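You operate a simulated robot arm through the tools that you are given. There is no shell and no other tool.

The job below is to be done with a simulated two-armed robot. You get a single attempt, and the scene is never put back.

Task
Inch the sack on the belt back to the blue mark.
Fine: way switch to back, speed to slow, use the inch button; then way switch to forward and power switch off. Where these are worked on the way, their far stop is far enough and under half their travel is too little: way switch.

It is judged by the outcome, as a careful person would: the job done as asked, and still so three seconds after it is handed in. It fails if anything else is knocked over, pushed out of place, dropped, spilled or broken.

Robot
Two 7-joint arms with fingered hands on one trunk that stands fixed in place. Base frame: the origin is at the foot of the trunk, x ahead of it, y to its left, z up. Lengths are in mm, angles in rad, forces in N, time in s.
The left shoulder is at [70, 132, 1217], the right one opposite. Each reaches about 630 mm from its shoulder. Payload 2.3 kg a hand.
The TCP of each hand is the grasp point between the finger pads, 25 mm short of the fingertips. In the tool frame z runs along the fingers and y along their closing line. The gripper opens to 88 mm. The gripper's body begins 29 mm behind the TCP. The gripper is a hand of 3 fingers: y runs from the thumb to the fingers, the wrist lies at [-13, -97, -162] in the tool frame.
Orientation is that of the tool frame in the base frame, as a unit quaternion [w, x, y, z]. With the fingers straight down and the wrist toward the robot, the tool's x, y and z point along [0, 1, 0], [1, 0, 0] and [0, 0, -1] of the base frame.

Tools
- The arms move only by the tool play_rows. It takes "left_moves", "right_moves" or both (then of equal length, played together; a hand with none holds still); each is a list of rows, each a list of 6 numbers: the shift along the tool's x, y, z in units of 25 mm (1.0 is 25 mm), then the turn, a rotation vector about the tool's x, y, z in units of 8 degrees (1.0 is 8 degrees). In form: [[tx, ty, tz, wx, wy, wz], ...]. A call has 1 to 20 rows; each row shifts and turns the commanded pose from where the row before left it, along the tool's axes as they then stand. A call with a number of a shift or a turn outside -1 to 1 is refused whole. Rows are played at 5 a second. More than 50 mm and 0.15 rad between two rows, and nothing of the call is played. A pose out of reach is approached as far as the arm can. The call stops where the force on the tool passes 40 N (or 10 N more than at its start, if that is more) or the arm is blocked; 0.2 s more then pass. In this call time passes only in rows, and 0.2 s behind the last. The reply holds the time, the measured pose of the TCP, the force on the tool along the base axes, the opening and the grip force, in the units named above and with some noise, with the torque about the TCP (base axes, N m) and any sound that the robot's microphone picked up.
- Cameras (640 x 400 px; columns grow to the right, rows downward): "scene" is now at [133.6, 15.1, 1561.5]; the picture's right is [0.23, -0.97, 0.00], its down [-0.53, -0.13, -0.84] and it looks along [0.82, 0.20, -0.54] (base axes); focal length 288 px, centre (320, 200). "left" rides on the left gripper at [-58, -85, -99] in its tool frame; the picture's right is [-0.67, -0.35, 0.66], its down [0.69, -0.63, 0.37] and it looks along [0.28, 0.69, 0.66] (tool axes); focal length 261 px, centre (320, 200). "right" rides on the right gripper at [58, -85, -100] in its tool frame; the picture's right is [-0.67, 0.35, -0.65], its down [-0.69, -0.63, 0.37] and it looks along [-0.28, 0.69, 0.66] (tool axes); focal length 261 px, centre (320, 200). There is no depth. A picture from a camera that has moved, and an enlarged one, comes with that camera's place and axes in the base frame and with its lens. The place of the scene camera against the robot may be out by one fixed shift of up to 25 mm in any direction.
- grab_frame(camera): a new picture of that camera. No time passes.
- move_column(by): slides the trunk up (or, below 0, down) by that many mm; the arms and the scene camera ride with it, the base frame stays. It gives what a move gives, with no picture.
- finger_targets(index, middle, thumb_bend, thumb_turn, hand): sets how far each is bent, from 0 (flat) to 1 (curled in); at 0.3 the hand is open as for a grip, at 0.7 the pads meet at the TCP. One left out holds its place. A second passes; each finger stops where it meets its share of the squeeze, and holds until it gets a number again. It is the only way to open and close the hand. It gives what a move gives, with no picture; readings hold the bend of each and the force on the fingers (four entries, about 0 where the hand has none), thumb and palm. thumb_turn goes from beside the hand (0) to across from the fingers (1), as for a grip.
- aim_head(pan, tilt): turns the head with the scene camera to pan (to the left, within 1.501 rad either way) and tilt (down, from -0.506 to 1.204), counted from straight ahead of the robot. It gives what a move gives.
- inspect(camera, box): a new picture of the part [left, top, right, bottom] of that camera's present view, enlarged. No time passes.
- sign_off(): hands the job in; it is judged then, once.

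Nothing tells you positions but the pictures and the camera data. Unless the task says otherwise, let go and move clear before handing in.

The tools are called after "Emit:" as name(argument=value, ...) on one line, values as JSON. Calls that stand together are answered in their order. play_rows: Moves the arms, as the interface text tells. Its arguments: {"type":"object","properties":{"left_moves":{"type":"array","items":{"type":"array","items":{"type":"number"}}},"right_moves":{"type":"array","items":{"type":"array","items":{"type":"number"}}}},"required":[]} The other tools are called the same way: move_column (by) slides the trunk up or down; finger_targets (index, middle, thumb_bend, thumb_turn, hand) moves the fingers one by one; aim_head (pan, tilt) turns the head that bears the scene camera; grab_frame (camera) takes a picture; inspect (camera, box) takes an enlarged picture of a part of a camera's view; sign_off () hands the job in.

At the start:

```text
time: 0.0
left_tool_pos: [339.2, 226.1, 1384.1]
left_tool_rot: [0.001, 0.707, 0.707, 0.0]
left_contact_force: [0.8, 0.7, 0.9]
left_torque: [0.01, -0.03, -0.01]
left_opening: 87.5
left_grip_force: 0.0
left_shape: jaw
left_bend: [0.3, 0.3, 0.3, 0.98]
left_finger forces: [0.1, 0.1, 0.0, 0.1, 0.0, 0.1]
right_tool_pos: [437.9, -115.9, 1290.0]
right_tool_rot: [0.0, 0.707, 0.707, -0.001]
right_contact_force: [0.2, 0.1, 0.1]
right_torque: [0.02, -0.01, -0.04]
right_opening: 87.5
right_grip_force: 0.1
right_shape: jaw
right_bend: [0.3, 0.3, 0.3, 0.98]
right_finger forces: [0.0, 0.1, 0.1, 0.0, 0.0, 0.1]
trunk travel left (down, up): [-775.0, 65.0]
head pan, tilt: [0.237, 0.572]
```

scene: 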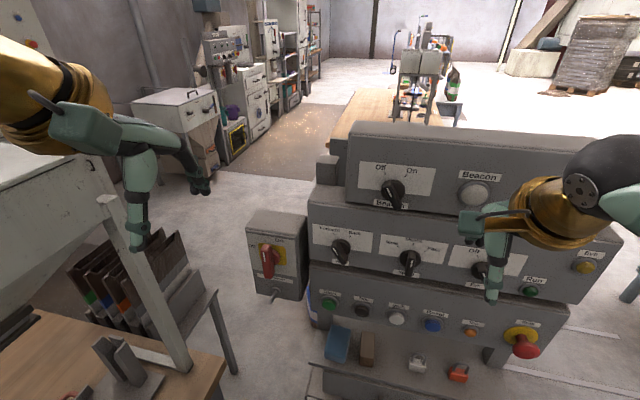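
right: 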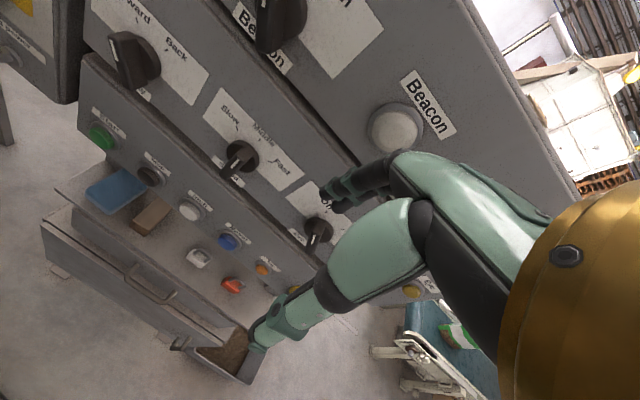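
left: 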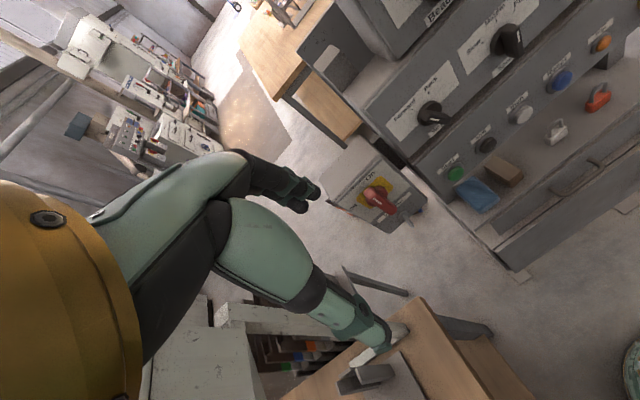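

I see a control console ahead with several rows of knobs and buttons, and a box with a red power switch to its left; the belt is not clearly seen yet. I'll zoom in to read the labels and look around for the belt with the sack.

Emit:
inspect(camera="scene", box=[230, 200, 430, 325])

Emit:
inspect(camera="scene", box=[420, 200, 620, 325])

Emit:
inspect(camera="scene", box=[300, 275, 500, 400])

Emit:
inspect(camera="scene", box=[340, 120, 540, 245])

Emit:
inspect(camera="scene", box=[340, 0, 540, 125])

Emit:
inspect(camera="right", box=[340, 260, 540, 400])

```text
3.20 times, centred on (330, 262) of scene
camera zoom: at [133.6, 15.1, 1561.5], right [0.23, -0.97, 0.0], down [-0.53, -0.13, -0.84], along [0.82, 0.2, -0.54], focal length 922 px, centre (288, 0)
```

zoom: 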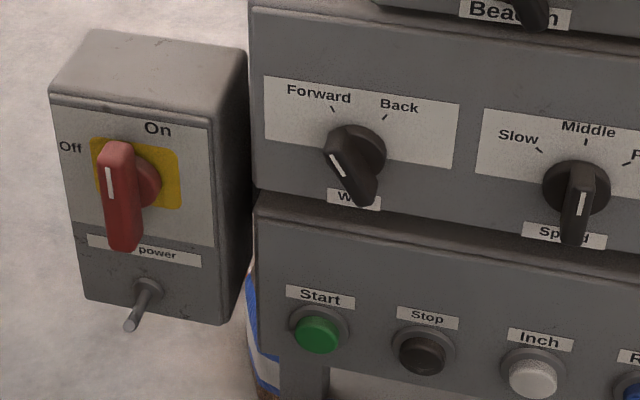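

```text
3.20 times, centred on (520, 262) of scene
camera zoom: at [133.6, 15.1, 1561.5], right [0.23, -0.97, 0.0], down [-0.53, -0.13, -0.84], along [0.82, 0.2, -0.54], focal length 922 px, centre (-320, 0)
```

zoom: 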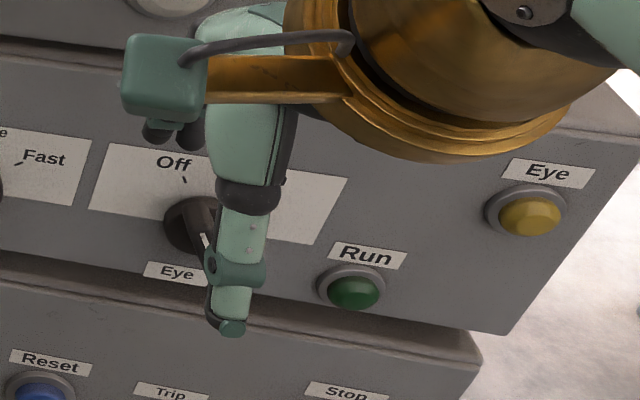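

```text
3.20 times, centred on (400, 338) of scene
camera zoom: at [133.6, 15.1, 1561.5], right [0.23, -0.97, 0.0], down [-0.53, -0.13, -0.84], along [0.82, 0.2, -0.54], focal length 922 px, centre (64, -240)
```

zoom: 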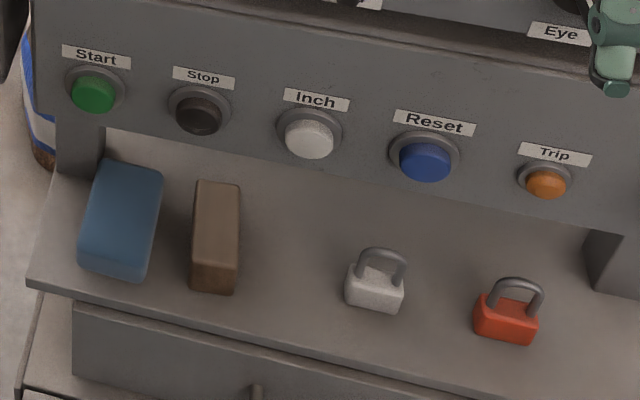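

```text
3.20 times, centred on (440, 182) of scene
camera zoom: at [133.6, 15.1, 1561.5], right [0.23, -0.97, 0.0], down [-0.53, -0.13, -0.84], along [0.82, 0.2, -0.54], focal length 922 px, centre (-64, 256)
```

zoom: 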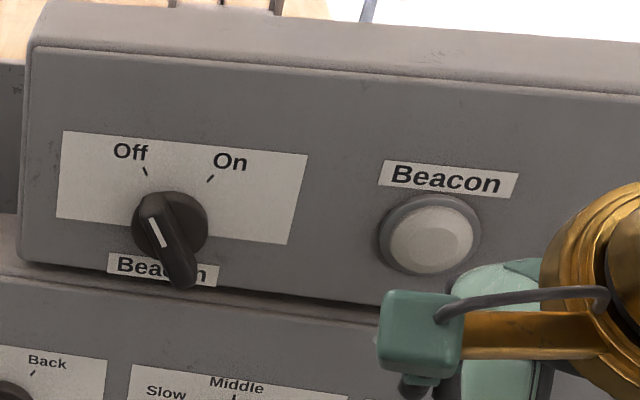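

```text
3.20 times, centred on (440, 62) of scene
camera zoom: at [133.6, 15.1, 1561.5], right [0.23, -0.97, 0.0], down [-0.53, -0.13, -0.84], along [0.82, 0.2, -0.54], focal length 922 px, centre (-64, 640)
```

zoom: 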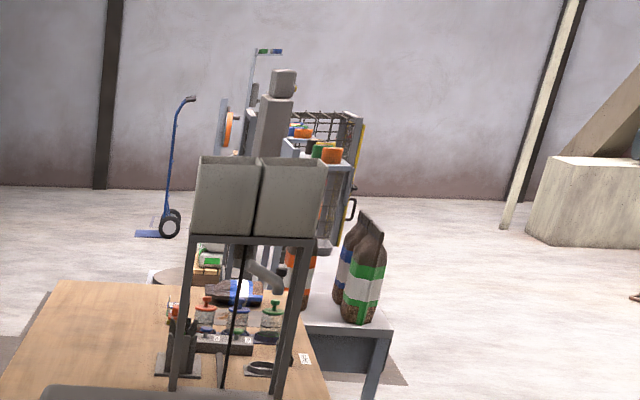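

```text
2.86 times, centred on (440, 330) of right
camera zoom: at [353.2, -58.2, 1390.0], right [0.35, -0.67, 0.65], down [-0.63, -0.69, -0.37], along [0.69, -0.28, -0.66], focal length 745 px, centre (-23, -171)
```

zoom: 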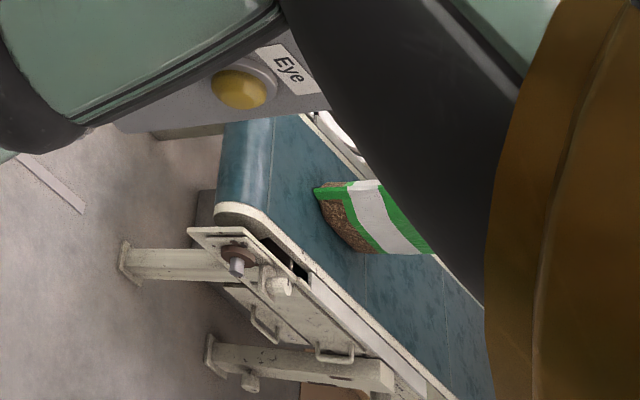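

The console holds Way (Forward/Back), Speed (Slow/Middle/Fast), Eye, Beacon, and Start/Stop/Inch/Reset/Trip; the belt with the sack lies to the right of the console. I'll turn the head right to see the belt and its marks.

Emit:
aim_head(pan=-0.7, tilt=0.6)

Emit:
grab_frame(camera="scene")

```text
time: 1.2
left_tool_pos: [339.9, 226.6, 1383.2]
left_tool_rot: [-0.001, 0.706, 0.708, 0.0]
left_contact_force: [0.0, 0.0, 0.0]
left_torque: [0.01, 0.02, 0.01]
left_opening: 87.8
left_grip_force: 0.1
left_shape: jaw
left_bend: [0.3, 0.3, 0.3, 0.98]
left_finger forces: [0.0, 0.0, 0.0, 0.0, 0.0, 0.0]
right_tool_pos: [438.2, -115.3, 1290.6]
right_tool_rot: [-0.001, 0.707, 0.707, 0.0]
right_contact_force: [1.3, -0.5, 0.5]
right_torque: [0.0, 0.01, -0.01]
right_opening: 87.8
right_grip_force: 0.1
right_shape: jaw
right_bend: [0.3, 0.3, 0.3, 0.98]
right_finger forces: [0.0, 0.0, 0.0, 0.1, 0.0, 0.1]
trunk travel left (down, up): [-775.0, 65.0]
head pan, tilt: [-0.7, 0.6]
```

```text
taken
camera scene: at [114.6, -62.6, 1559.1], right [-0.64, -0.77, 0.0], down [-0.43, 0.36, -0.83], along [0.63, -0.53, -0.56], focal length 288 px, centre (320, 200)
```

scene: 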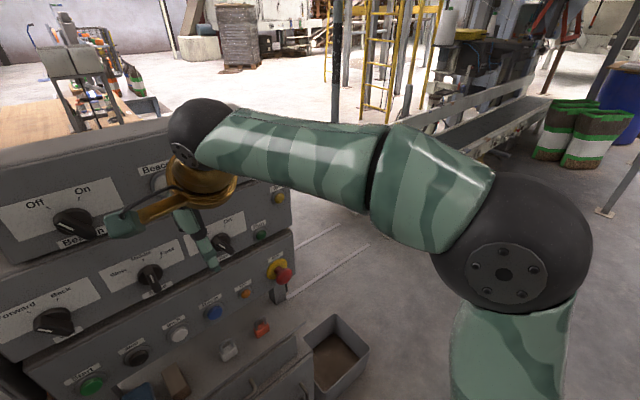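

The belt is hidden behind my right forearm in this view. I'll draw the right hand back, outward and down, clear of the console, and look again.

Emit:
play_rows(right_moves=[[0, -1, 0, 0, 0, 0], [0, -1, 0, 0, 0, 0], [0, -1, 0, 0, 0, 0], [0, -1, 0, 0, 0, 0], [-1, -0.5, 0, 0, 0, 0], [-1, 0, 0.5, 0, 0, 0], [-1, 0, 1, 0, 0, 0], [-1, 0, 1, 0, 0, 0], [-1, 0, 1, 0, 0, 0], [-1, 0, 1, 0, 0, 0], [0, 0, 1, 0, 0, 0], [0, 0, 1, 0, 0, 0]])

Emit:
grab_frame(camera="scene")

Emit:
grab_frame(camera="right")

```text
time: 3.8
left_tool_pos: [340.6, 225.3, 1383.7]
left_tool_rot: [-0.001, 0.707, 0.707, 0.001]
left_contact_force: [0.3, 0.7, 0.7]
left_torque: [0.03, 0.01, -0.01]
left_opening: 87.5
left_grip_force: 0.0
left_shape: jaw
left_bend: [0.3, 0.3, 0.3, 0.98]
left_finger forces: [0.1, 0.0, 0.0, 0.0, 0.0, 0.0]
right_tool_pos: [324.6, -268.0, 1127.7]
right_tool_rot: [0.0, 0.707, 0.707, -0.001]
right_contact_force: [0.3, 0.8, -0.3]
right_torque: [-0.02, 0.0, 0.01]
right_opening: 87.6
right_grip_force: 0.0
right_shape: jaw
right_bend: [0.3, 0.3, 0.3, 0.98]
right_finger forces: [0.0, 0.0, 0.0, 0.1, 0.0, 0.1]
trunk travel left (down, up): [-775.0, 65.0]
head pan, tilt: [-0.7, 0.6]
```

```text
taken
camera scene: at [114.7, -63.0, 1559.1], right [-0.64, -0.76, 0.0], down [-0.43, 0.36, -0.82], along [0.63, -0.53, -0.57], focal length 288 px, centre (320, 200)
```

scene: 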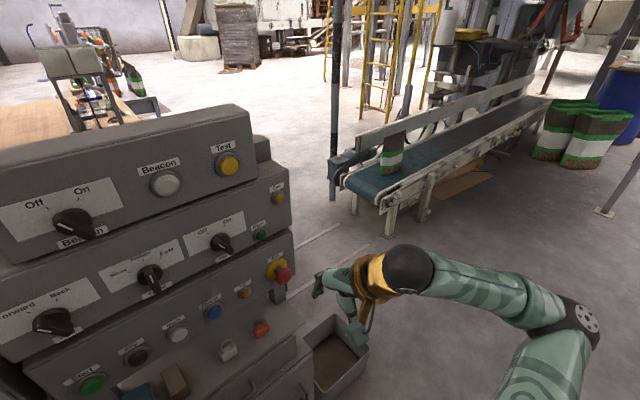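

```text
taken
camera right: at [239.3, -208.5, 1226.9], right [0.35, -0.67, 0.66], down [-0.63, -0.69, -0.37], along [0.69, -0.28, -0.66], focal length 261 px, centre (320, 200)
```

right: 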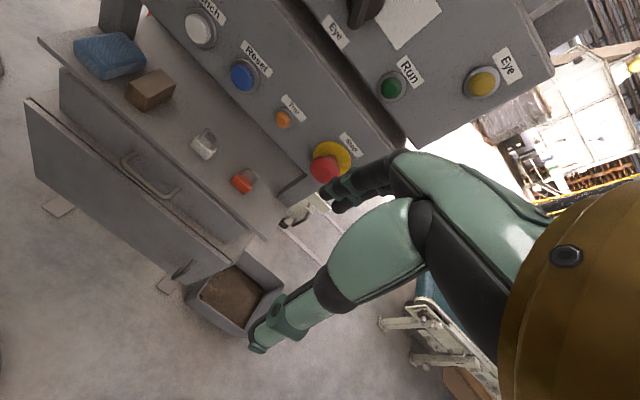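

Now the belt is visible behind the right end of the console, with a sack near its near end. I'll enlarge the belt and the switches.

Emit:
inspect(camera="scene", box=[320, 60, 560, 230])

Emit:
inspect(camera="scene", box=[340, 120, 440, 220])

Emit:
inspect(camera="scene", box=[90, 120, 310, 340])

Emit:
inspect(camera="scene", box=[430, 60, 560, 170])

```text
2.35 times, centred on (440, 145) of scene
camera zoom: at [114.7, -63.0, 1559.1], right [-0.64, -0.76, 0.0], down [-0.43, 0.36, -0.82], along [0.63, -0.53, -0.57], focal length 678 px, centre (38, 329)
```

zoom: 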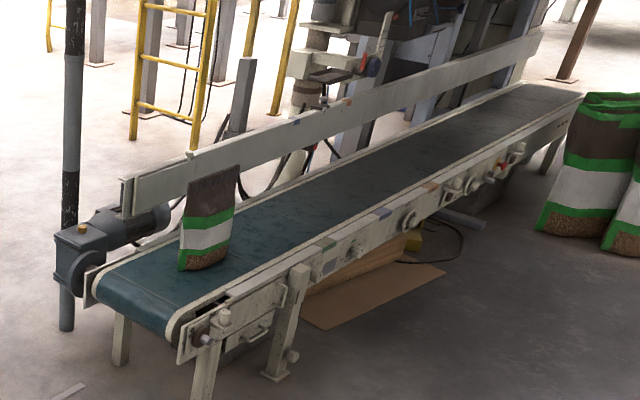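

```text
4.00 times, centred on (390, 170) of scene
camera zoom: at [114.7, -63.0, 1559.1], right [-0.64, -0.76, 0.0], down [-0.43, 0.36, -0.82], along [0.63, -0.53, -0.57], focal length 1152 px, centre (40, 320)
```

zoom: 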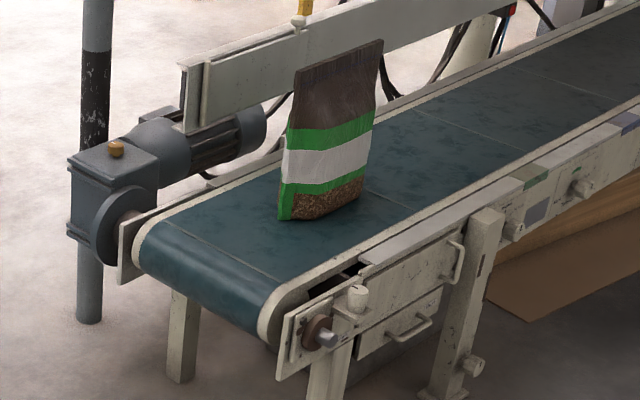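

```text
1.82 times, centred on (200, 230) of scene
camera zoom: at [114.7, -63.0, 1559.1], right [-0.64, -0.76, 0.0], down [-0.43, 0.36, -0.82], along [0.63, -0.53, -0.57], focal length 524 px, centre (538, 146)
```

zoom: 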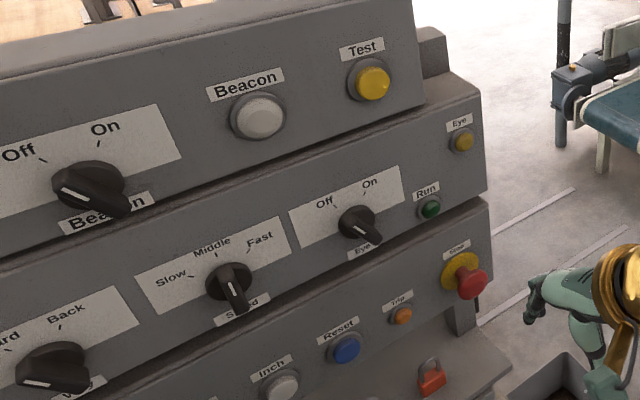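

```text
3.64 times, centred on (495, 115) of scene
camera zoom: at [114.7, -63.0, 1559.1], right [-0.64, -0.76, 0.0], down [-0.43, 0.36, -0.82], along [0.63, -0.53, -0.57], focal length 1047 px, centre (-316, 509)
```

zoom: 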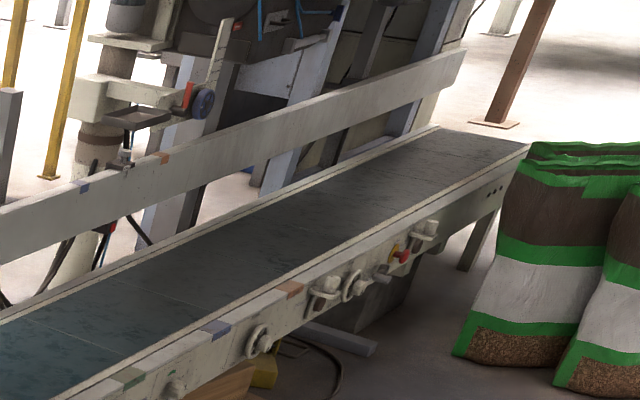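

The belt carries coloured marks on its near rail and back fence: green nearest, then blue, then orange; the sack stands near the near end, so it has to travel back to blue. Next I'll look closely at the power switch and the knobs.

Emit:
inspect(camera="left", box=[310, 130, 450, 240])

Emit:
inspect(camera="left", box=[360, 0, 620, 160])

Emit:
inspect(camera="left", box=[420, 0, 640, 220])

Emit:
inspect(camera="scene", box=[400, 90, 480, 170])

```text
3.64 times, centred on (380, 185) of left
camera zoom: at [255.5, 168.6, 1484.2], right [-0.35, -0.67, -0.66], down [-0.63, 0.69, -0.37], along [0.69, 0.28, -0.66], focal length 948 px, centre (102, 254)
```

zoom: 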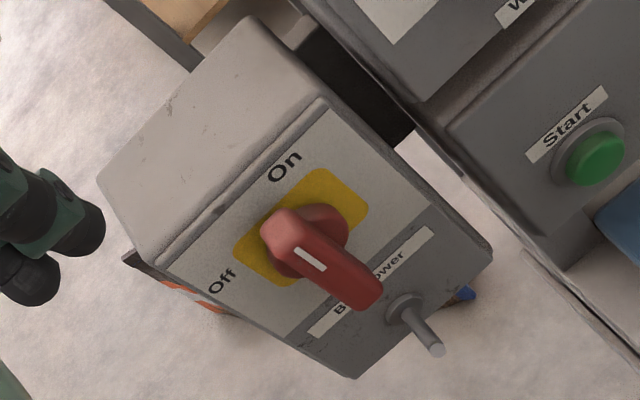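

```text
2.46 times, centred on (490, 80) of left
camera zoom: at [255.5, 168.6, 1484.2], right [-0.35, -0.67, -0.66], down [-0.63, 0.69, -0.37], along [0.69, 0.28, -0.66], focal length 642 px, centre (-98, 495)
```

zoom: 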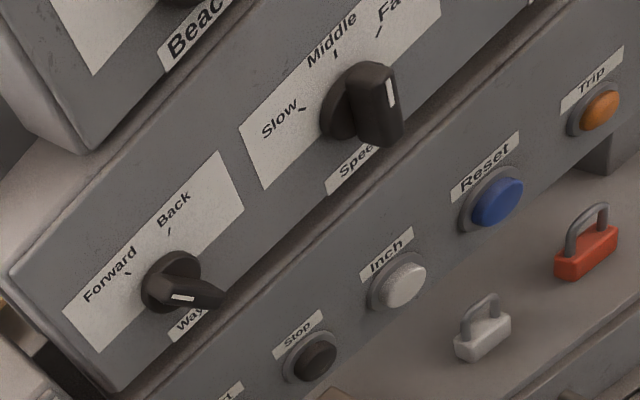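

```text
1.82 times, centred on (530, 110) of left
camera zoom: at [255.5, 168.6, 1484.2], right [-0.35, -0.67, -0.66], down [-0.63, 0.69, -0.37], along [0.69, 0.28, -0.66], focal length 474 px, centre (-62, 364)
```

zoom: 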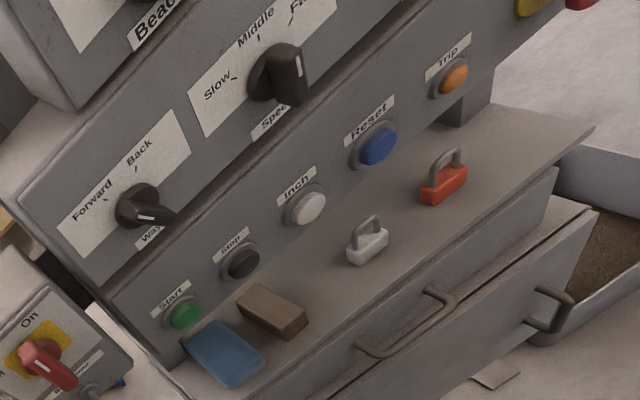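

```text
5.00 times, centred on (440, 130) of scene
camera zoom: at [114.7, -63.0, 1559.1], right [-0.64, -0.76, 0.0], down [-0.43, 0.36, -0.82], along [0.63, -0.53, -0.57], focal length 1440 px, centre (-280, 550)
```

zoom: 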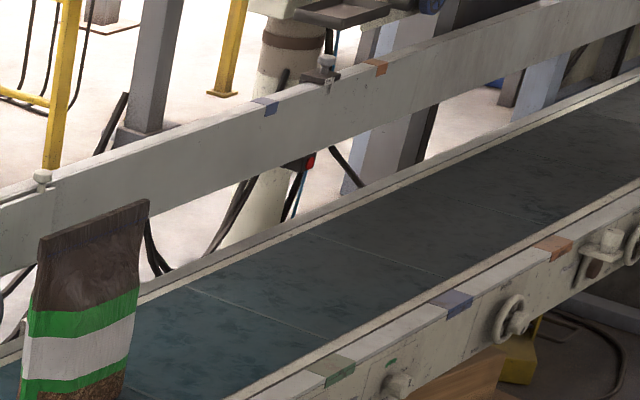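

The knobs read: Way at Forward, Speed at Middle, and the red belt-power lever seems to point up. Before moving the left hand I need to know where the post on the left table stands and see the left side clearly.

Emit:
inspect(camera="left", box=[180, 260, 480, 400])

Emit:
aim_head(pan=0.6, tilt=0.8)

Emit:
grab_frame(camera="scene")

```text
2.13 times, centred on (330, 330) of left
camera zoom: at [255.5, 168.6, 1484.2], right [-0.35, -0.67, -0.66], down [-0.63, 0.69, -0.37], along [0.69, 0.28, -0.66], focal length 556 px, centre (299, -77)
```

zoom: 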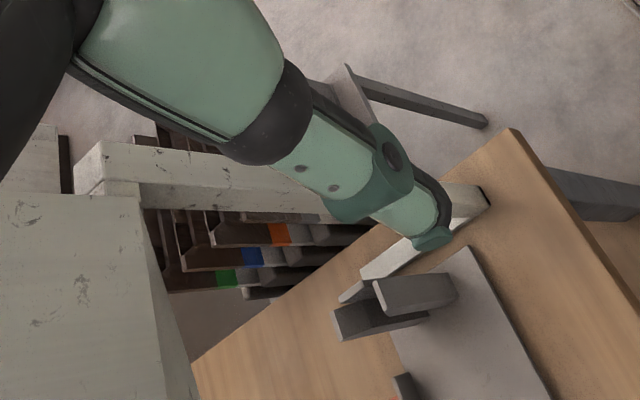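

```text
time: 5.3
left_tool_pos: [338.8, 225.8, 1383.6]
left_tool_rot: [0.0, 0.707, 0.708, 0.0]
left_contact_force: [-1.0, 0.1, 0.1]
left_torque: [0.02, 0.0, 0.01]
left_opening: 87.2
left_grip_force: 0.1
left_shape: jaw
left_bend: [0.3, 0.3, 0.3, 0.98]
left_finger forces: [0.0, 0.1, 0.0, 0.1, 0.0, 0.0]
right_tool_pos: [324.8, -266.0, 1128.3]
right_tool_rot: [0.0, 0.707, 0.707, 0.001]
right_contact_force: [0.5, 0.4, -0.4]
right_torque: [0.03, -0.03, 0.0]
right_opening: 87.6
right_grip_force: 0.0
right_shape: jaw
right_bend: [0.3, 0.3, 0.3, 0.98]
right_finger forces: [0.0, 0.0, 0.0, 0.0, 0.0, 0.0]
trunk travel left (down, up): [-775.0, 65.0]
head pan, tilt: [0.6, 0.799]
```

```text
taken
camera scene: at [113.5, 39.5, 1542.2], right [0.56, -0.83, 0.0], down [-0.59, -0.4, -0.7], along [0.58, 0.39, -0.72], focal length 288 px, centre (320, 200)
```

scene: 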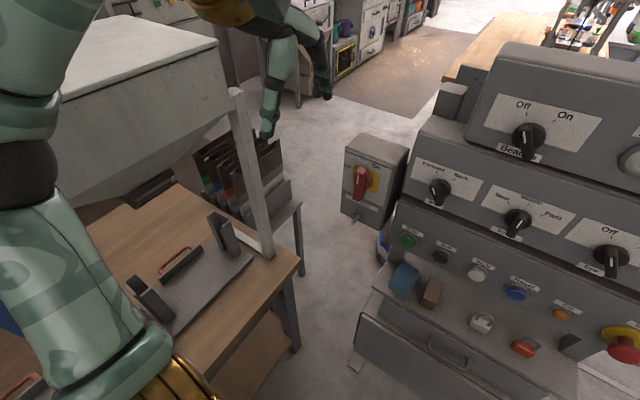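

The post on the table corner stands around x≈370, y≈360 with its top near z≈1340, so I'll keep the left hand well to its right. I'll move the left hand right, back and down to get a second view of the controls.

Emit:
play_rows(left_moves=[[-1, 0, 0, 0, 0, 0], [-1, 0, 0, 0, 0, 0], [-1, 0, 0, 0, 0, 0], [-1, -1, 0, 0, 0, 0], [-1, -1, 0, 0, 0, 0], [0, 0, 1, 0, 0, 0], [0, 0, 1, 0, 0, 0], [0, 0, 1, 0, 0, 0], [0, 0, 1, 0, 0, 0], [0, 0, 1, 0, 0, 0]])

Emit:
grab_frame(camera="left")

Emit:
grab_frame(camera="scene")

```text
time: 7.5
left_tool_pos: [288.7, 101.5, 1256.3]
left_tool_rot: [0.0, 0.707, 0.707, -0.001]
left_contact_force: [-0.3, 0.0, 0.6]
left_torque: [-0.02, 0.0, 0.03]
left_opening: 87.6
left_grip_force: 0.1
left_shape: jaw
left_bend: [0.3, 0.3, 0.3, 0.98]
left_finger forces: [0.0, 0.0, 0.1, 0.0, 0.0, 0.1]
right_tool_pos: [325.3, -265.9, 1127.3]
right_tool_rot: [0.0, 0.706, 0.708, 0.0]
right_contact_force: [0.3, 0.1, 0.3]
right_torque: [0.02, 0.0, 0.01]
right_opening: 87.7
right_grip_force: 0.0
right_shape: jaw
right_bend: [0.3, 0.3, 0.3, 0.98]
right_finger forces: [0.0, 0.0, 0.1, 0.0, 0.0, 0.0]
trunk travel left (down, up): [-775.0, 65.0]
head pan, tilt: [0.6, 0.799]
```

```text
taken
camera left: at [205.0, 43.9, 1357.6], right [-0.35, -0.67, -0.65], down [-0.63, 0.69, -0.37], along [0.69, 0.28, -0.66], focal length 261 px, centre (320, 200)
```

left: 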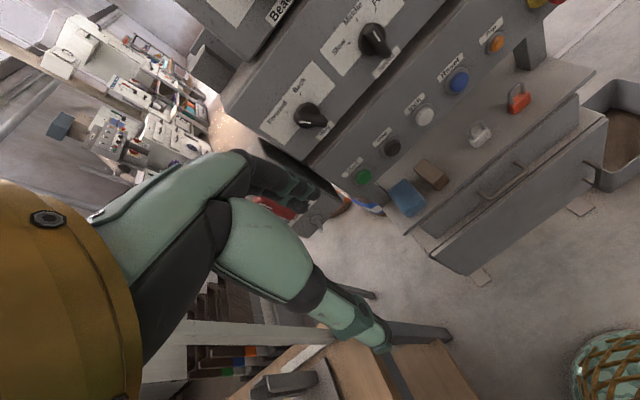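

```text
taken
camera scene: at [113.6, 40.0, 1542.2], right [0.56, -0.83, 0.0], down [-0.59, -0.41, -0.7], along [0.58, 0.39, -0.72], focal length 288 px, centre (320, 200)
```

scene: 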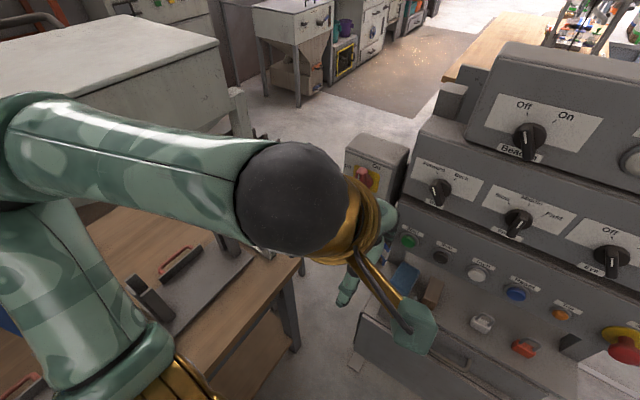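

I now have a second left-camera view of the controls; I'll enlarge it to measure points for triangulation.

Emit:
inspect(camera="left", box=[220, 0, 420, 125])

Emit:
inspect(camera="left", box=[320, 0, 560, 150])

Emit:
inspect(camera="left", box=[300, 80, 500, 205])

```text
3.20 times, centred on (320, 62) of left
camera zoom: at [205.0, 43.9, 1357.6], right [-0.35, -0.67, -0.65], down [-0.63, 0.69, -0.37], along [0.69, 0.28, -0.66], focal length 834 px, centre (320, 640)
```

zoom: 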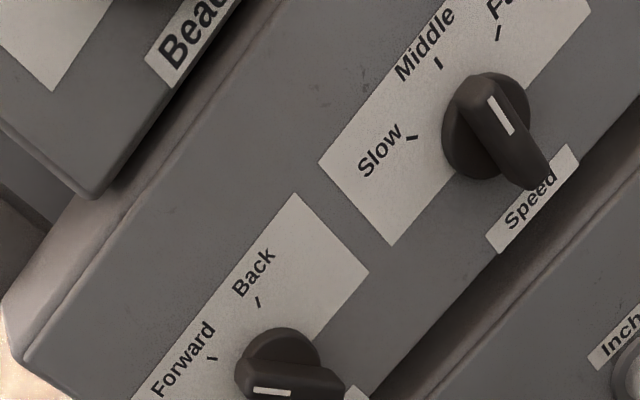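

```text
2.67 times, centred on (440, 75) of left
camera zoom: at [205.0, 43.9, 1357.6], right [-0.35, -0.67, -0.65], down [-0.63, 0.69, -0.37], along [0.69, 0.28, -0.66], focal length 695 px, centre (0, 533)
```

zoom: 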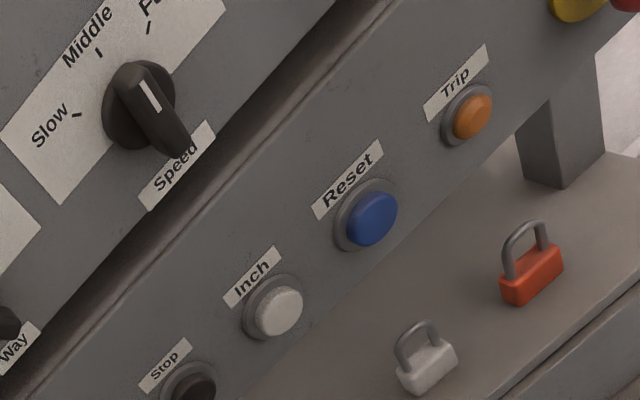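

```text
3.20 times, centred on (400, 142) of left
camera zoom: at [205.0, 43.9, 1357.6], right [-0.35, -0.67, -0.65], down [-0.63, 0.69, -0.37], along [0.69, 0.28, -0.66], focal length 834 px, centre (64, 384)
```

zoom: 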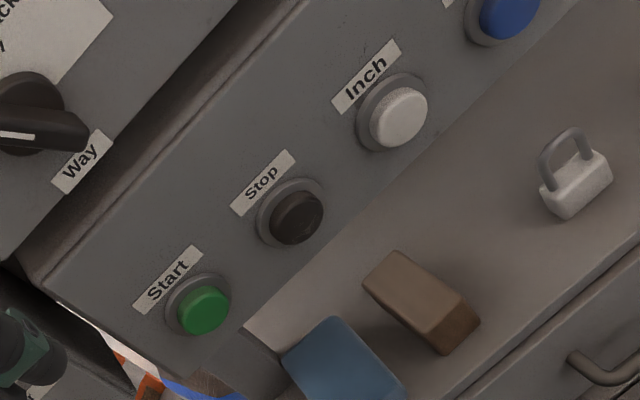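

The panels come out vertical (facing me, near x≈557), with the Way knob near y≈78, z≈1160, Speed near y≈-52, z≈1161 and the Inch button near y≈-53, z≈987. I'll zoom in harder on the knobs to get the handle shapes.

Emit:
inspect(camera="left", box=[280, 80, 350, 140])

Emit:
inspect(camera="left", box=[340, 0, 410, 70])

Emit:
inspect(camera="scene", box=[410, 150, 550, 240])

Emit:
inspect(camera="scene", box=[330, 120, 430, 240])

```text
6.67 times, centred on (315, 110) of left
camera zoom: at [205.0, 43.9, 1357.6], right [-0.35, -0.67, -0.65], down [-0.63, 0.69, -0.37], along [0.69, 0.28, -0.66], focal length 1738 px, centre (353, 800)
```

zoom: 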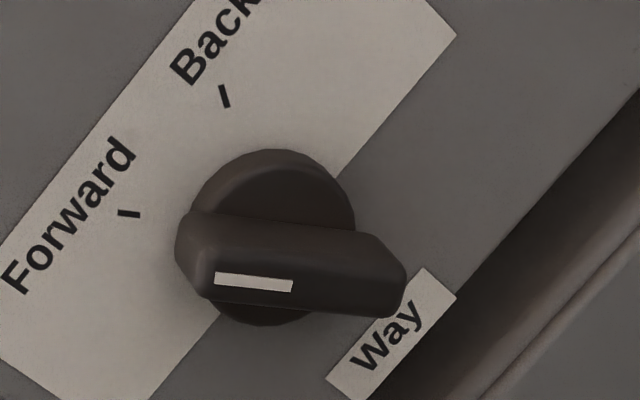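

```text
5.71 times, centred on (375, 35) of left
camera zoom: at [205.0, 43.9, 1357.6], right [-0.35, -0.67, -0.65], down [-0.63, 0.69, -0.37], along [0.69, 0.28, -0.66], focal length 1489 px, centre (6, 1143)
```

zoom: 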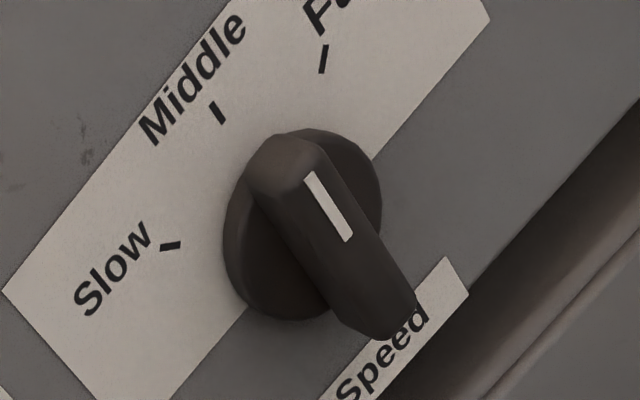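

```text
4.44 times, centred on (480, 195) of scene
camera zoom: at [113.6, 40.0, 1542.2], right [0.56, -0.83, 0.0], down [-0.59, -0.41, -0.7], along [0.58, 0.39, -0.72], focal length 1280 px, centre (-391, 222)
```

zoom: 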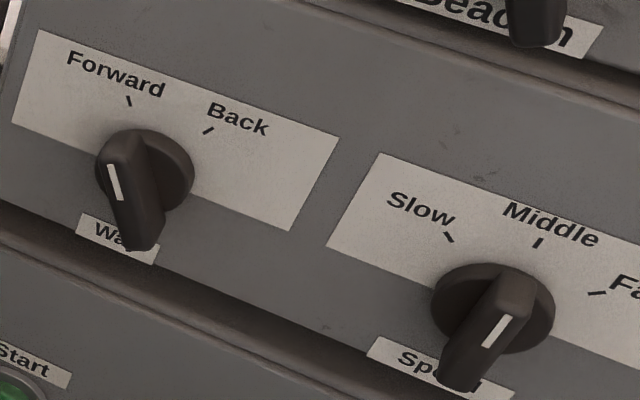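

```text
3.33 times, centred on (380, 180) of scene
camera zoom: at [113.6, 40.0, 1542.2], right [0.56, -0.83, 0.0], down [-0.59, -0.41, -0.7], along [0.58, 0.39, -0.72], focal length 960 px, centre (120, 267)
```

zoom: 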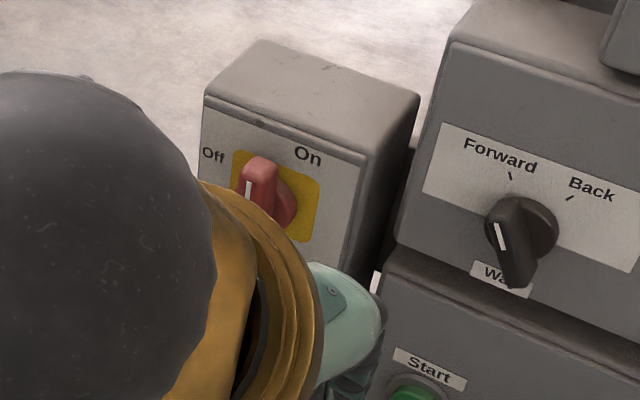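

Way's bar handle is about 45 mm long, standing about 30 mm off the panel, at 30° left of upright (Forward); Speed's points straight up (Middle). I'll turn the left hand so its fingers point forward at the panel, rolled so it can pinch the Way bar.

Emit:
play_rows(left_moves=[[0, 0, 0, -1, 0, 0], [0, 0, 0, -1, 0, 0], [0, 0, 0, -1, 0, 0], [0, 0, 0, -1, 0, 0], [0, 0, 0, -1, 0, 0], [0, 0, 0, -1, 0, 0], [0, 0, 0, -1, 0, 0], [0, 0, 0, -1, 0, 0], [0, 0, 0, -1, 0, 0], [0, 0, 0, -1, 0, 0], [0, 0, 0, -1, 0, 0], [0, 0, 0, -0.25, 0, 0]])

Emit:
aim_head(pan=0.2, tilt=0.75)

Emit:
grab_frame(camera="scene")

Emit:
grab_frame(camera="left")

```text
time: 10.1
left_tool_pos: [332.0, 23.9, 1342.1]
left_tool_rot: [0.5, 0.5, 0.5, 0.5]
left_contact_force: [-0.3, -0.3, 0.0]
left_torque: [0.0, -0.02, 0.01]
left_opening: 87.7
left_grip_force: 0.0
left_shape: jaw
left_bend: [0.3, 0.3, 0.3, 0.98]
left_finger forces: [0.0, 0.0, 0.0, 0.1, 0.1, 0.0]
left hand out of reach, approached as far as the arm can: row 4, 5, 6, 7, 8, 9, 10
right_tool_pos: [323.3, -265.6, 1128.6]
right_tool_rot: [-0.001, 0.707, 0.707, 0.001]
right_contact_force: [-0.1, 0.9, 0.3]
right_torque: [-0.01, -0.02, -0.02]
right_opening: 88.0
right_grip_force: 0.0
right_shape: jaw
right_bend: [0.3, 0.3, 0.3, 0.98]
right_finger forces: [0.1, 0.0, 0.1, 0.1, 0.0, 0.1]
trunk travel left (down, up): [-775.0, 65.0]
head pan, tilt: [0.6, 0.799]
```

```text
time: 11.0
left_tool_pos: [331.2, 23.7, 1342.3]
left_tool_rot: [0.5, 0.5, 0.5, 0.5]
left_contact_force: [-0.1, -0.6, -0.1]
left_torque: [-0.03, 0.03, 0.03]
left_opening: 87.6
left_grip_force: 0.2
left_shape: jaw
left_bend: [0.3, 0.3, 0.3, 0.98]
left_finger forces: [0.0, 0.0, 0.0, 0.0, 0.1, 0.1]
right_tool_pos: [325.6, -266.0, 1127.7]
right_tool_rot: [0.0, 0.707, 0.707, 0.0]
right_contact_force: [0.5, 0.7, -0.2]
right_torque: [0.03, 0.03, -0.01]
right_opening: 87.5
right_grip_force: 0.1
right_shape: jaw
right_bend: [0.3, 0.3, 0.3, 0.98]
right_finger forces: [0.1, 0.0, 0.0, 0.1, 0.0, 0.0]
trunk travel left (down, up): [-775.0, 65.0]
head pan, tilt: [0.201, 0.75]
```

```text
taken
camera scene: at [128.0, 10.5, 1546.2], right [0.2, -0.98, 0.0], down [-0.67, -0.14, -0.73], along [0.72, 0.15, -0.68], focal length 288 px, centre (320, 200)
```

scene: 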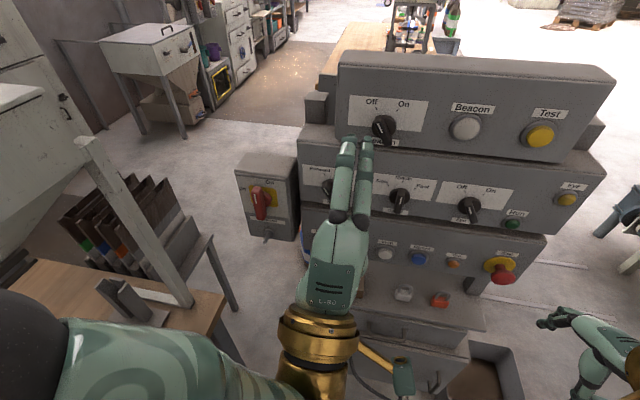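

```text
taken
camera left: at [233.1, -33.0, 1258.4], right [0.66, -0.67, -0.35], down [0.37, 0.69, -0.63], along [0.66, 0.29, 0.69], focal length 261 px, centre (320, 200)
```

left: 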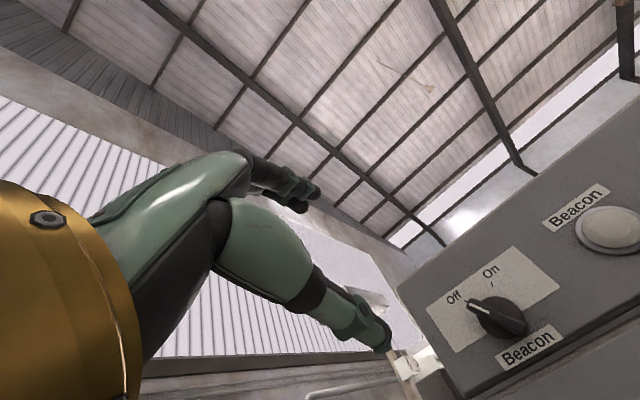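

The hand now points forward at about [332, 24, 1342], though it drifted while some poses were out of reach. I'll check the power lever from this clear view before going on.

Emit:
inspect(camera="scene", box=[230, 150, 310, 245])

Emit:
inspect(camera="scene", box=[440, 150, 600, 300])

```text
4.21 times, centred on (270, 198) of scene
camera zoom: at [128.0, 10.5, 1546.2], right [0.2, -0.98, 0.0], down [-0.67, -0.14, -0.73], along [0.72, 0.15, -0.68], focal length 1213 px, centre (530, 210)
```

zoom: 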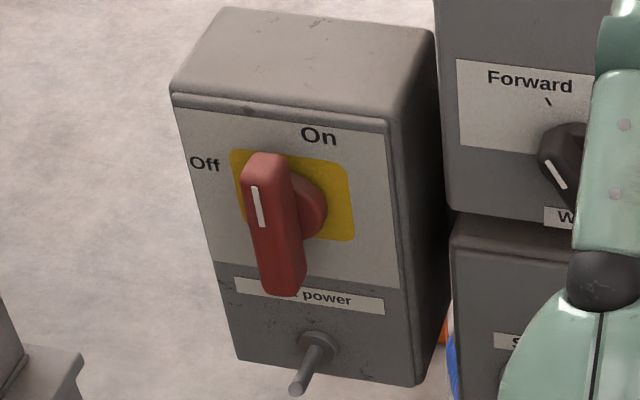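

```text
2.67 times, centred on (520, 225) of scene
camera zoom: at [128.0, 10.5, 1546.2], right [0.2, -0.98, 0.0], down [-0.67, -0.14, -0.73], along [0.72, 0.15, -0.68], focal length 768 px, centre (-213, 133)
```

zoom: 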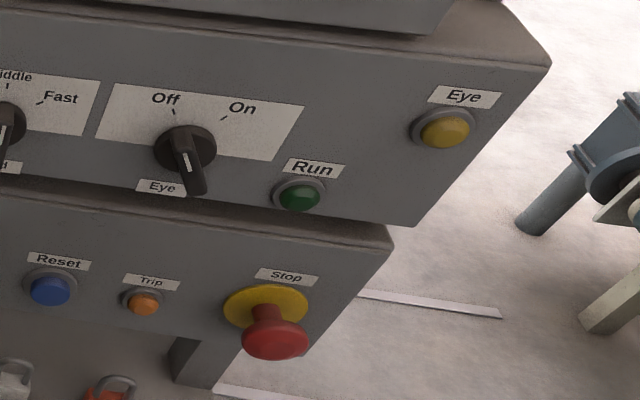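

The power lever points straight up, which I take as On (Off a quarter turn to the left). Next I'll bring the left hand down and forward in front of the Way knob, still well clear of the panel, and roll it to match the bar.

Emit:
play_rows(left_moves=[[0.275, -0.895, 0.44, 0, 0, 0], [0.275, -0.895, 0.44, 0, 0, 0], [0.275, -0.895, 0.44, 0, 0, 0], [0.275, -0.895, 0.44, 0, 0, 0], [0.275, -0.895, 0.44, 0, 0, 0], [0.275, -0.895, 0.44, 0, 0, 0], [0.275, -0.895, 0.44, 0, 0, 0], [0.275, -0.895, 0.44, 0, 0, 0], [0, 0, 0, 0, 0, 0.95], [0, 0, 0, 0, 0, 0.95], [0, 0, 0, 0, 0, 0.95], [0, 0, 0, 0, 0, 0.95], [0, 0, 0, 0, 0, 0.95], [0, 0, 0, 0, 0, 0.95], [0, 0, 0, 0, 0, 0.95], [0, 0, 0, 0, 0, 0.85]])

Emit:
grab_frame(camera="scene")

Emit:
grab_frame(camera="left")

```text
time: 14.4
left_tool_pos: [360.0, -46.2, 1261.7]
left_tool_rot: [0.181, 0.682, 0.183, 0.684]
left_contact_force: [-0.1, 0.1, 0.2]
left_torque: [-0.03, 0.02, 0.03]
left_opening: 87.7
left_grip_force: 0.0
left_shape: jaw
left_bend: [0.3, 0.3, 0.3, 0.98]
left_finger forces: [0.0, 0.1, 0.1, 0.1, 0.1, 0.1]
left hand out of reach, approached as far as the arm can: row 2, 3, 4, 5, 6, 7, 8, 11, 12, 13, 14, 15, 16
right_tool_pos: [325.2, -265.7, 1127.3]
right_tool_rot: [-0.001, 0.707, 0.707, 0.001]
right_contact_force: [0.5, 0.5, 0.4]
right_torque: [-0.03, -0.02, 0.01]
right_opening: 87.7
right_grip_force: 0.1
right_shape: jaw
right_bend: [0.3, 0.3, 0.3, 0.98]
right_finger forces: [0.0, 0.0, 0.1, 0.0, 0.0, 0.1]
trunk travel left (down, up): [-775.0, 65.0]
head pan, tilt: [0.201, 0.75]
```

```text
taken
camera scene: at [128.0, 9.9, 1546.2], right [0.2, -0.98, 0.0], down [-0.67, -0.14, -0.73], along [0.72, 0.15, -0.68], focal length 288 px, centre (320, 200)
```

scene: 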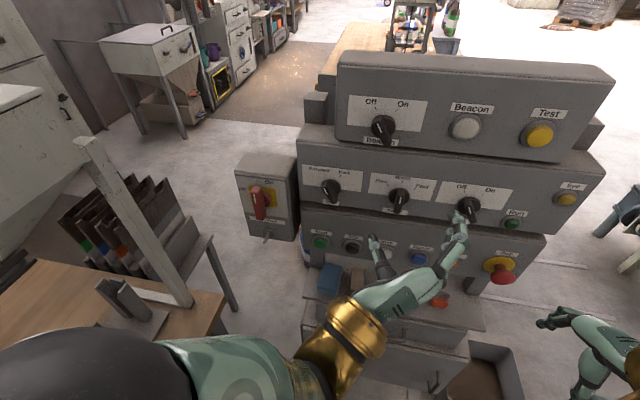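

```text
taken
camera left: at [260.9, -1.2, 1170.5], right [0.66, -0.03, -0.75], down [0.36, 0.89, 0.28], along [0.66, -0.46, 0.59], focal length 261 px, centre (320, 200)
```

left: 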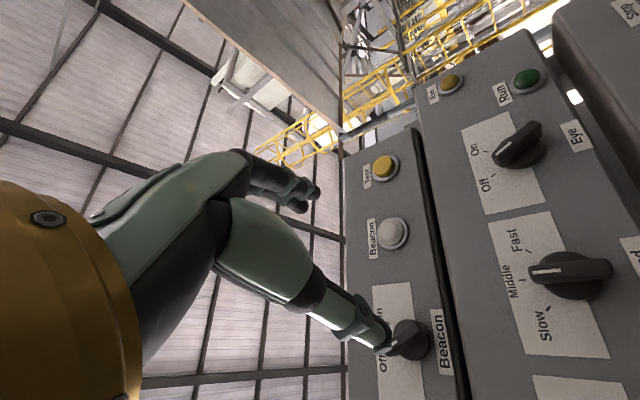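

Many rows were "out of reach" because the wrist came too close to the shoulder (about 160 mm), not too far. I'll step the hand forward, away from the shoulder, and see where the command stands.

Emit:
play_rows(left_moves=[[0, 0, 0.8, 0, 0, 0]])

```text
time: 14.8
left_tool_pos: [370.1, -52.8, 1264.4]
left_tool_rot: [0.184, 0.68, 0.189, 0.684]
left_contact_force: [0.9, 0.5, -0.3]
left_torque: [0.0, -0.04, 0.0]
left_opening: 87.9
left_grip_force: 0.0
left_shape: jaw
left_bend: [0.3, 0.3, 0.3, 0.98]
left_finger forces: [0.1, 0.0, 0.0, 0.1, 0.0, 0.1]
left hand out of reach, approached as far as the arm can: row 1
right_tool_pos: [323.9, -267.4, 1128.0]
right_tool_rot: [-0.001, 0.708, 0.707, 0.001]
right_contact_force: [0.4, -0.1, 0.6]
right_torque: [-0.01, 0.0, -0.01]
right_opening: 87.5
right_grip_force: 0.0
right_shape: jaw
right_bend: [0.3, 0.3, 0.3, 0.98]
right_finger forces: [0.0, 0.0, 0.0, 0.0, 0.0, 0.1]
trunk travel left (down, up): [-775.0, 65.0]
head pan, tilt: [0.201, 0.75]
```

Emit:
play_rows(left_moves=[[0, 0, 1, 0, 0, 0], [0, 0, 1, 0, 0, 0], [0, 0, 0.5, 0, 0, 0]])

Emit:
grab_frame(camera="scene")

```text
time: 15.6
left_tool_pos: [387.7, -71.5, 1278.4]
left_tool_rot: [0.184, 0.681, 0.19, 0.683]
left_contact_force: [0.2, 0.5, 0.4]
left_torque: [0.01, -0.01, 0.0]
left_opening: 87.7
left_grip_force: 0.0
left_shape: jaw
left_bend: [0.3, 0.3, 0.3, 0.98]
left_finger forces: [0.1, 0.0, 0.0, 0.0, 0.0, 0.0]
left hand out of reach, approached as far as the arm can: row 1, 2, 3
right_tool_pos: [324.3, -265.6, 1127.6]
right_tool_rot: [-0.001, 0.707, 0.707, 0.0]
right_contact_force: [0.4, -0.4, -0.2]
right_torque: [0.03, -0.01, -0.03]
right_opening: 87.7
right_grip_force: 0.1
right_shape: jaw
right_bend: [0.3, 0.3, 0.3, 0.98]
right_finger forces: [0.0, 0.1, 0.0, 0.0, 0.0, 0.0]
trunk travel left (down, up): [-775.0, 65.0]
head pan, tilt: [0.201, 0.75]
```

```text
taken
camera scene: at [128.0, 10.3, 1546.2], right [0.2, -0.98, 0.0], down [-0.67, -0.14, -0.73], along [0.72, 0.15, -0.68], focal length 288 px, centre (320, 200)
```

scene: 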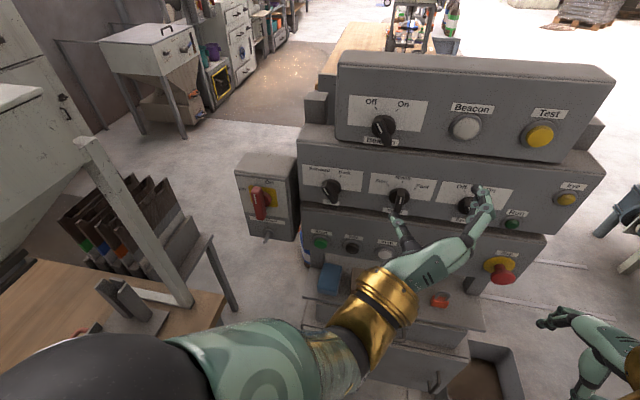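

Forward steps are still being limited, probably by a wrist joint in this rolled pose. I'll unroll the hand and tip the fingers back to about 45° down, which should be an easier pose.

Emit:
play_rows(left_moves=[[0, 0, 0, 0, 0, -0.94], [0, 0, 0, 0, 0, -0.94], [0, 0, 0, 0, 0, -0.94], [0, 0, 0, 0, 0, -0.94], [0, 0, 0, 0, 0, -0.94], [0, 0, 0, 0, 0, -0.94], [0, 0, 0, 0, 0, -0.94], [0, 0, 0, 0, 0, -0.94], [0, 0, 0, 0.94, 0, 0], [0, 0, 0, 0.94, 0, 0], [0, 0, 0, 0.94, 0, 0], [0, 0, 0, 0.94, 0, 0], [0, 0, 0, 0.94, 0, 0], [0, 0, 0, 0.94, 0, 0]])

Emit:
grab_frame(camera="scene")

```text
time: 18.6
left_tool_pos: [404.9, -69.2, 1298.1]
left_tool_rot: [0.27, 0.654, 0.654, 0.268]
left_contact_force: [0.0, 0.2, -0.4]
left_torque: [-0.01, 0.02, 0.0]
left_opening: 88.1
left_grip_force: 0.0
left_shape: jaw
left_bend: [0.3, 0.3, 0.3, 0.98]
left_finger forces: [0.0, 0.0, 0.0, 0.0, 0.0, 0.1]
left hand out of reach, approached as far as the arm can: row 7, 8
right_tool_pos: [325.6, -265.7, 1128.1]
right_tool_rot: [0.0, 0.707, 0.707, 0.0]
right_contact_force: [0.3, 0.7, -0.3]
right_torque: [0.01, -0.03, 0.0]
right_opening: 87.8
right_grip_force: 0.1
right_shape: jaw
right_bend: [0.3, 0.3, 0.3, 0.98]
right_finger forces: [0.1, 0.1, 0.0, 0.1, 0.0, 0.0]
trunk travel left (down, up): [-775.0, 65.0]
head pan, tilt: [0.201, 0.75]
```

```text
taken
camera scene: at [128.0, 10.6, 1546.2], right [0.2, -0.98, 0.0], down [-0.67, -0.14, -0.73], along [0.72, 0.15, -0.68], focal length 288 px, centre (320, 200)
```

scene: 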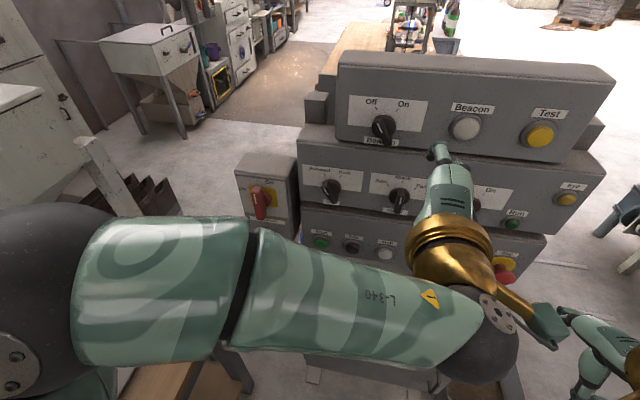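

Now at 45° pitch the pose is reached cleanly at [405, -69, 1298]. I'll slide the hand left and slightly down to stand in front of the Way knob.

Emit:
play_rows(left_moves=[[0.9, -0.117, 0.364, 0, 0, 0], [0.9, -0.117, 0.364, 0, 0, 0], [0.9, -0.117, 0.364, 0, 0, 0], [0.9, -0.117, 0.364, 0, 0, 0], [0.9, -0.117, 0.364, 0, 0, 0], [0.9, -0.117, 0.364, 0, 0, 0], [0.9, -0.117, 0.364, 0, 0, 0], [0.9, -0.117, 0.364, 0, 0, 0]])

Emit:
grab_frame(camera="scene")

Emit:
grab_frame(camera="left")

```text
time: 20.4
left_tool_pos: [440.2, 112.8, 1228.3]
left_tool_rot: [0.271, 0.654, 0.654, 0.267]
left_contact_force: [0.5, 0.9, -0.5]
left_torque: [0.03, 0.0, -0.02]
left_opening: 87.9
left_grip_force: 0.0
left_shape: jaw
left_bend: [0.3, 0.3, 0.3, 0.98]
left_finger forces: [0.0, 0.1, 0.0, 0.0, 0.0, 0.1]
right_tool_pos: [324.6, -265.4, 1128.0]
right_tool_rot: [0.0, 0.707, 0.707, 0.0]
right_contact_force: [0.6, 0.0, 0.2]
right_torque: [-0.02, 0.0, 0.03]
right_opening: 87.6
right_grip_force: 0.1
right_shape: jaw
right_bend: [0.3, 0.3, 0.3, 0.98]
right_finger forces: [0.0, 0.1, 0.0, 0.0, 0.1, 0.0]
trunk travel left (down, up): [-775.0, 65.0]
head pan, tilt: [0.201, 0.75]
```

```text
taken
camera scene: at [128.4, 12.3, 1546.2], right [0.2, -0.98, 0.0], down [-0.67, -0.14, -0.73], along [0.72, 0.14, -0.68], focal length 288 px, centre (320, 200)
```

scene: 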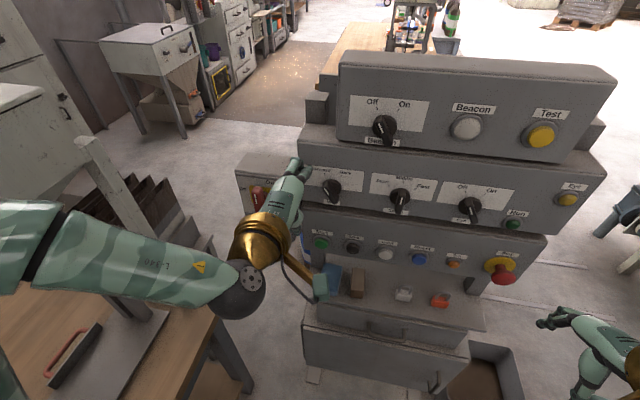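

```text
taken
camera left: at [310.2, 55.0, 1240.6], right [0.22, -0.67, -0.71], down [-0.19, 0.68, -0.71], along [0.96, 0.29, 0.02], focal length 261 px, centre (320, 200)
```

left: 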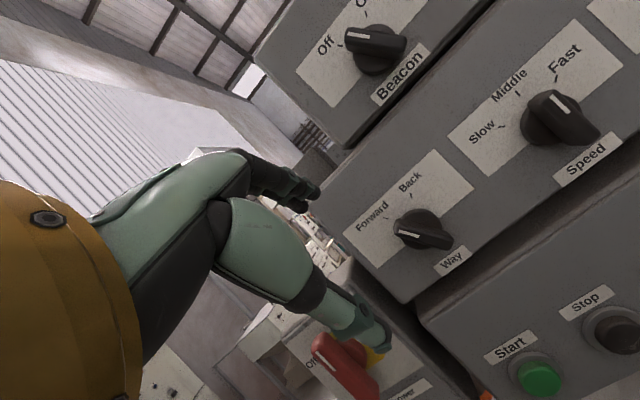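

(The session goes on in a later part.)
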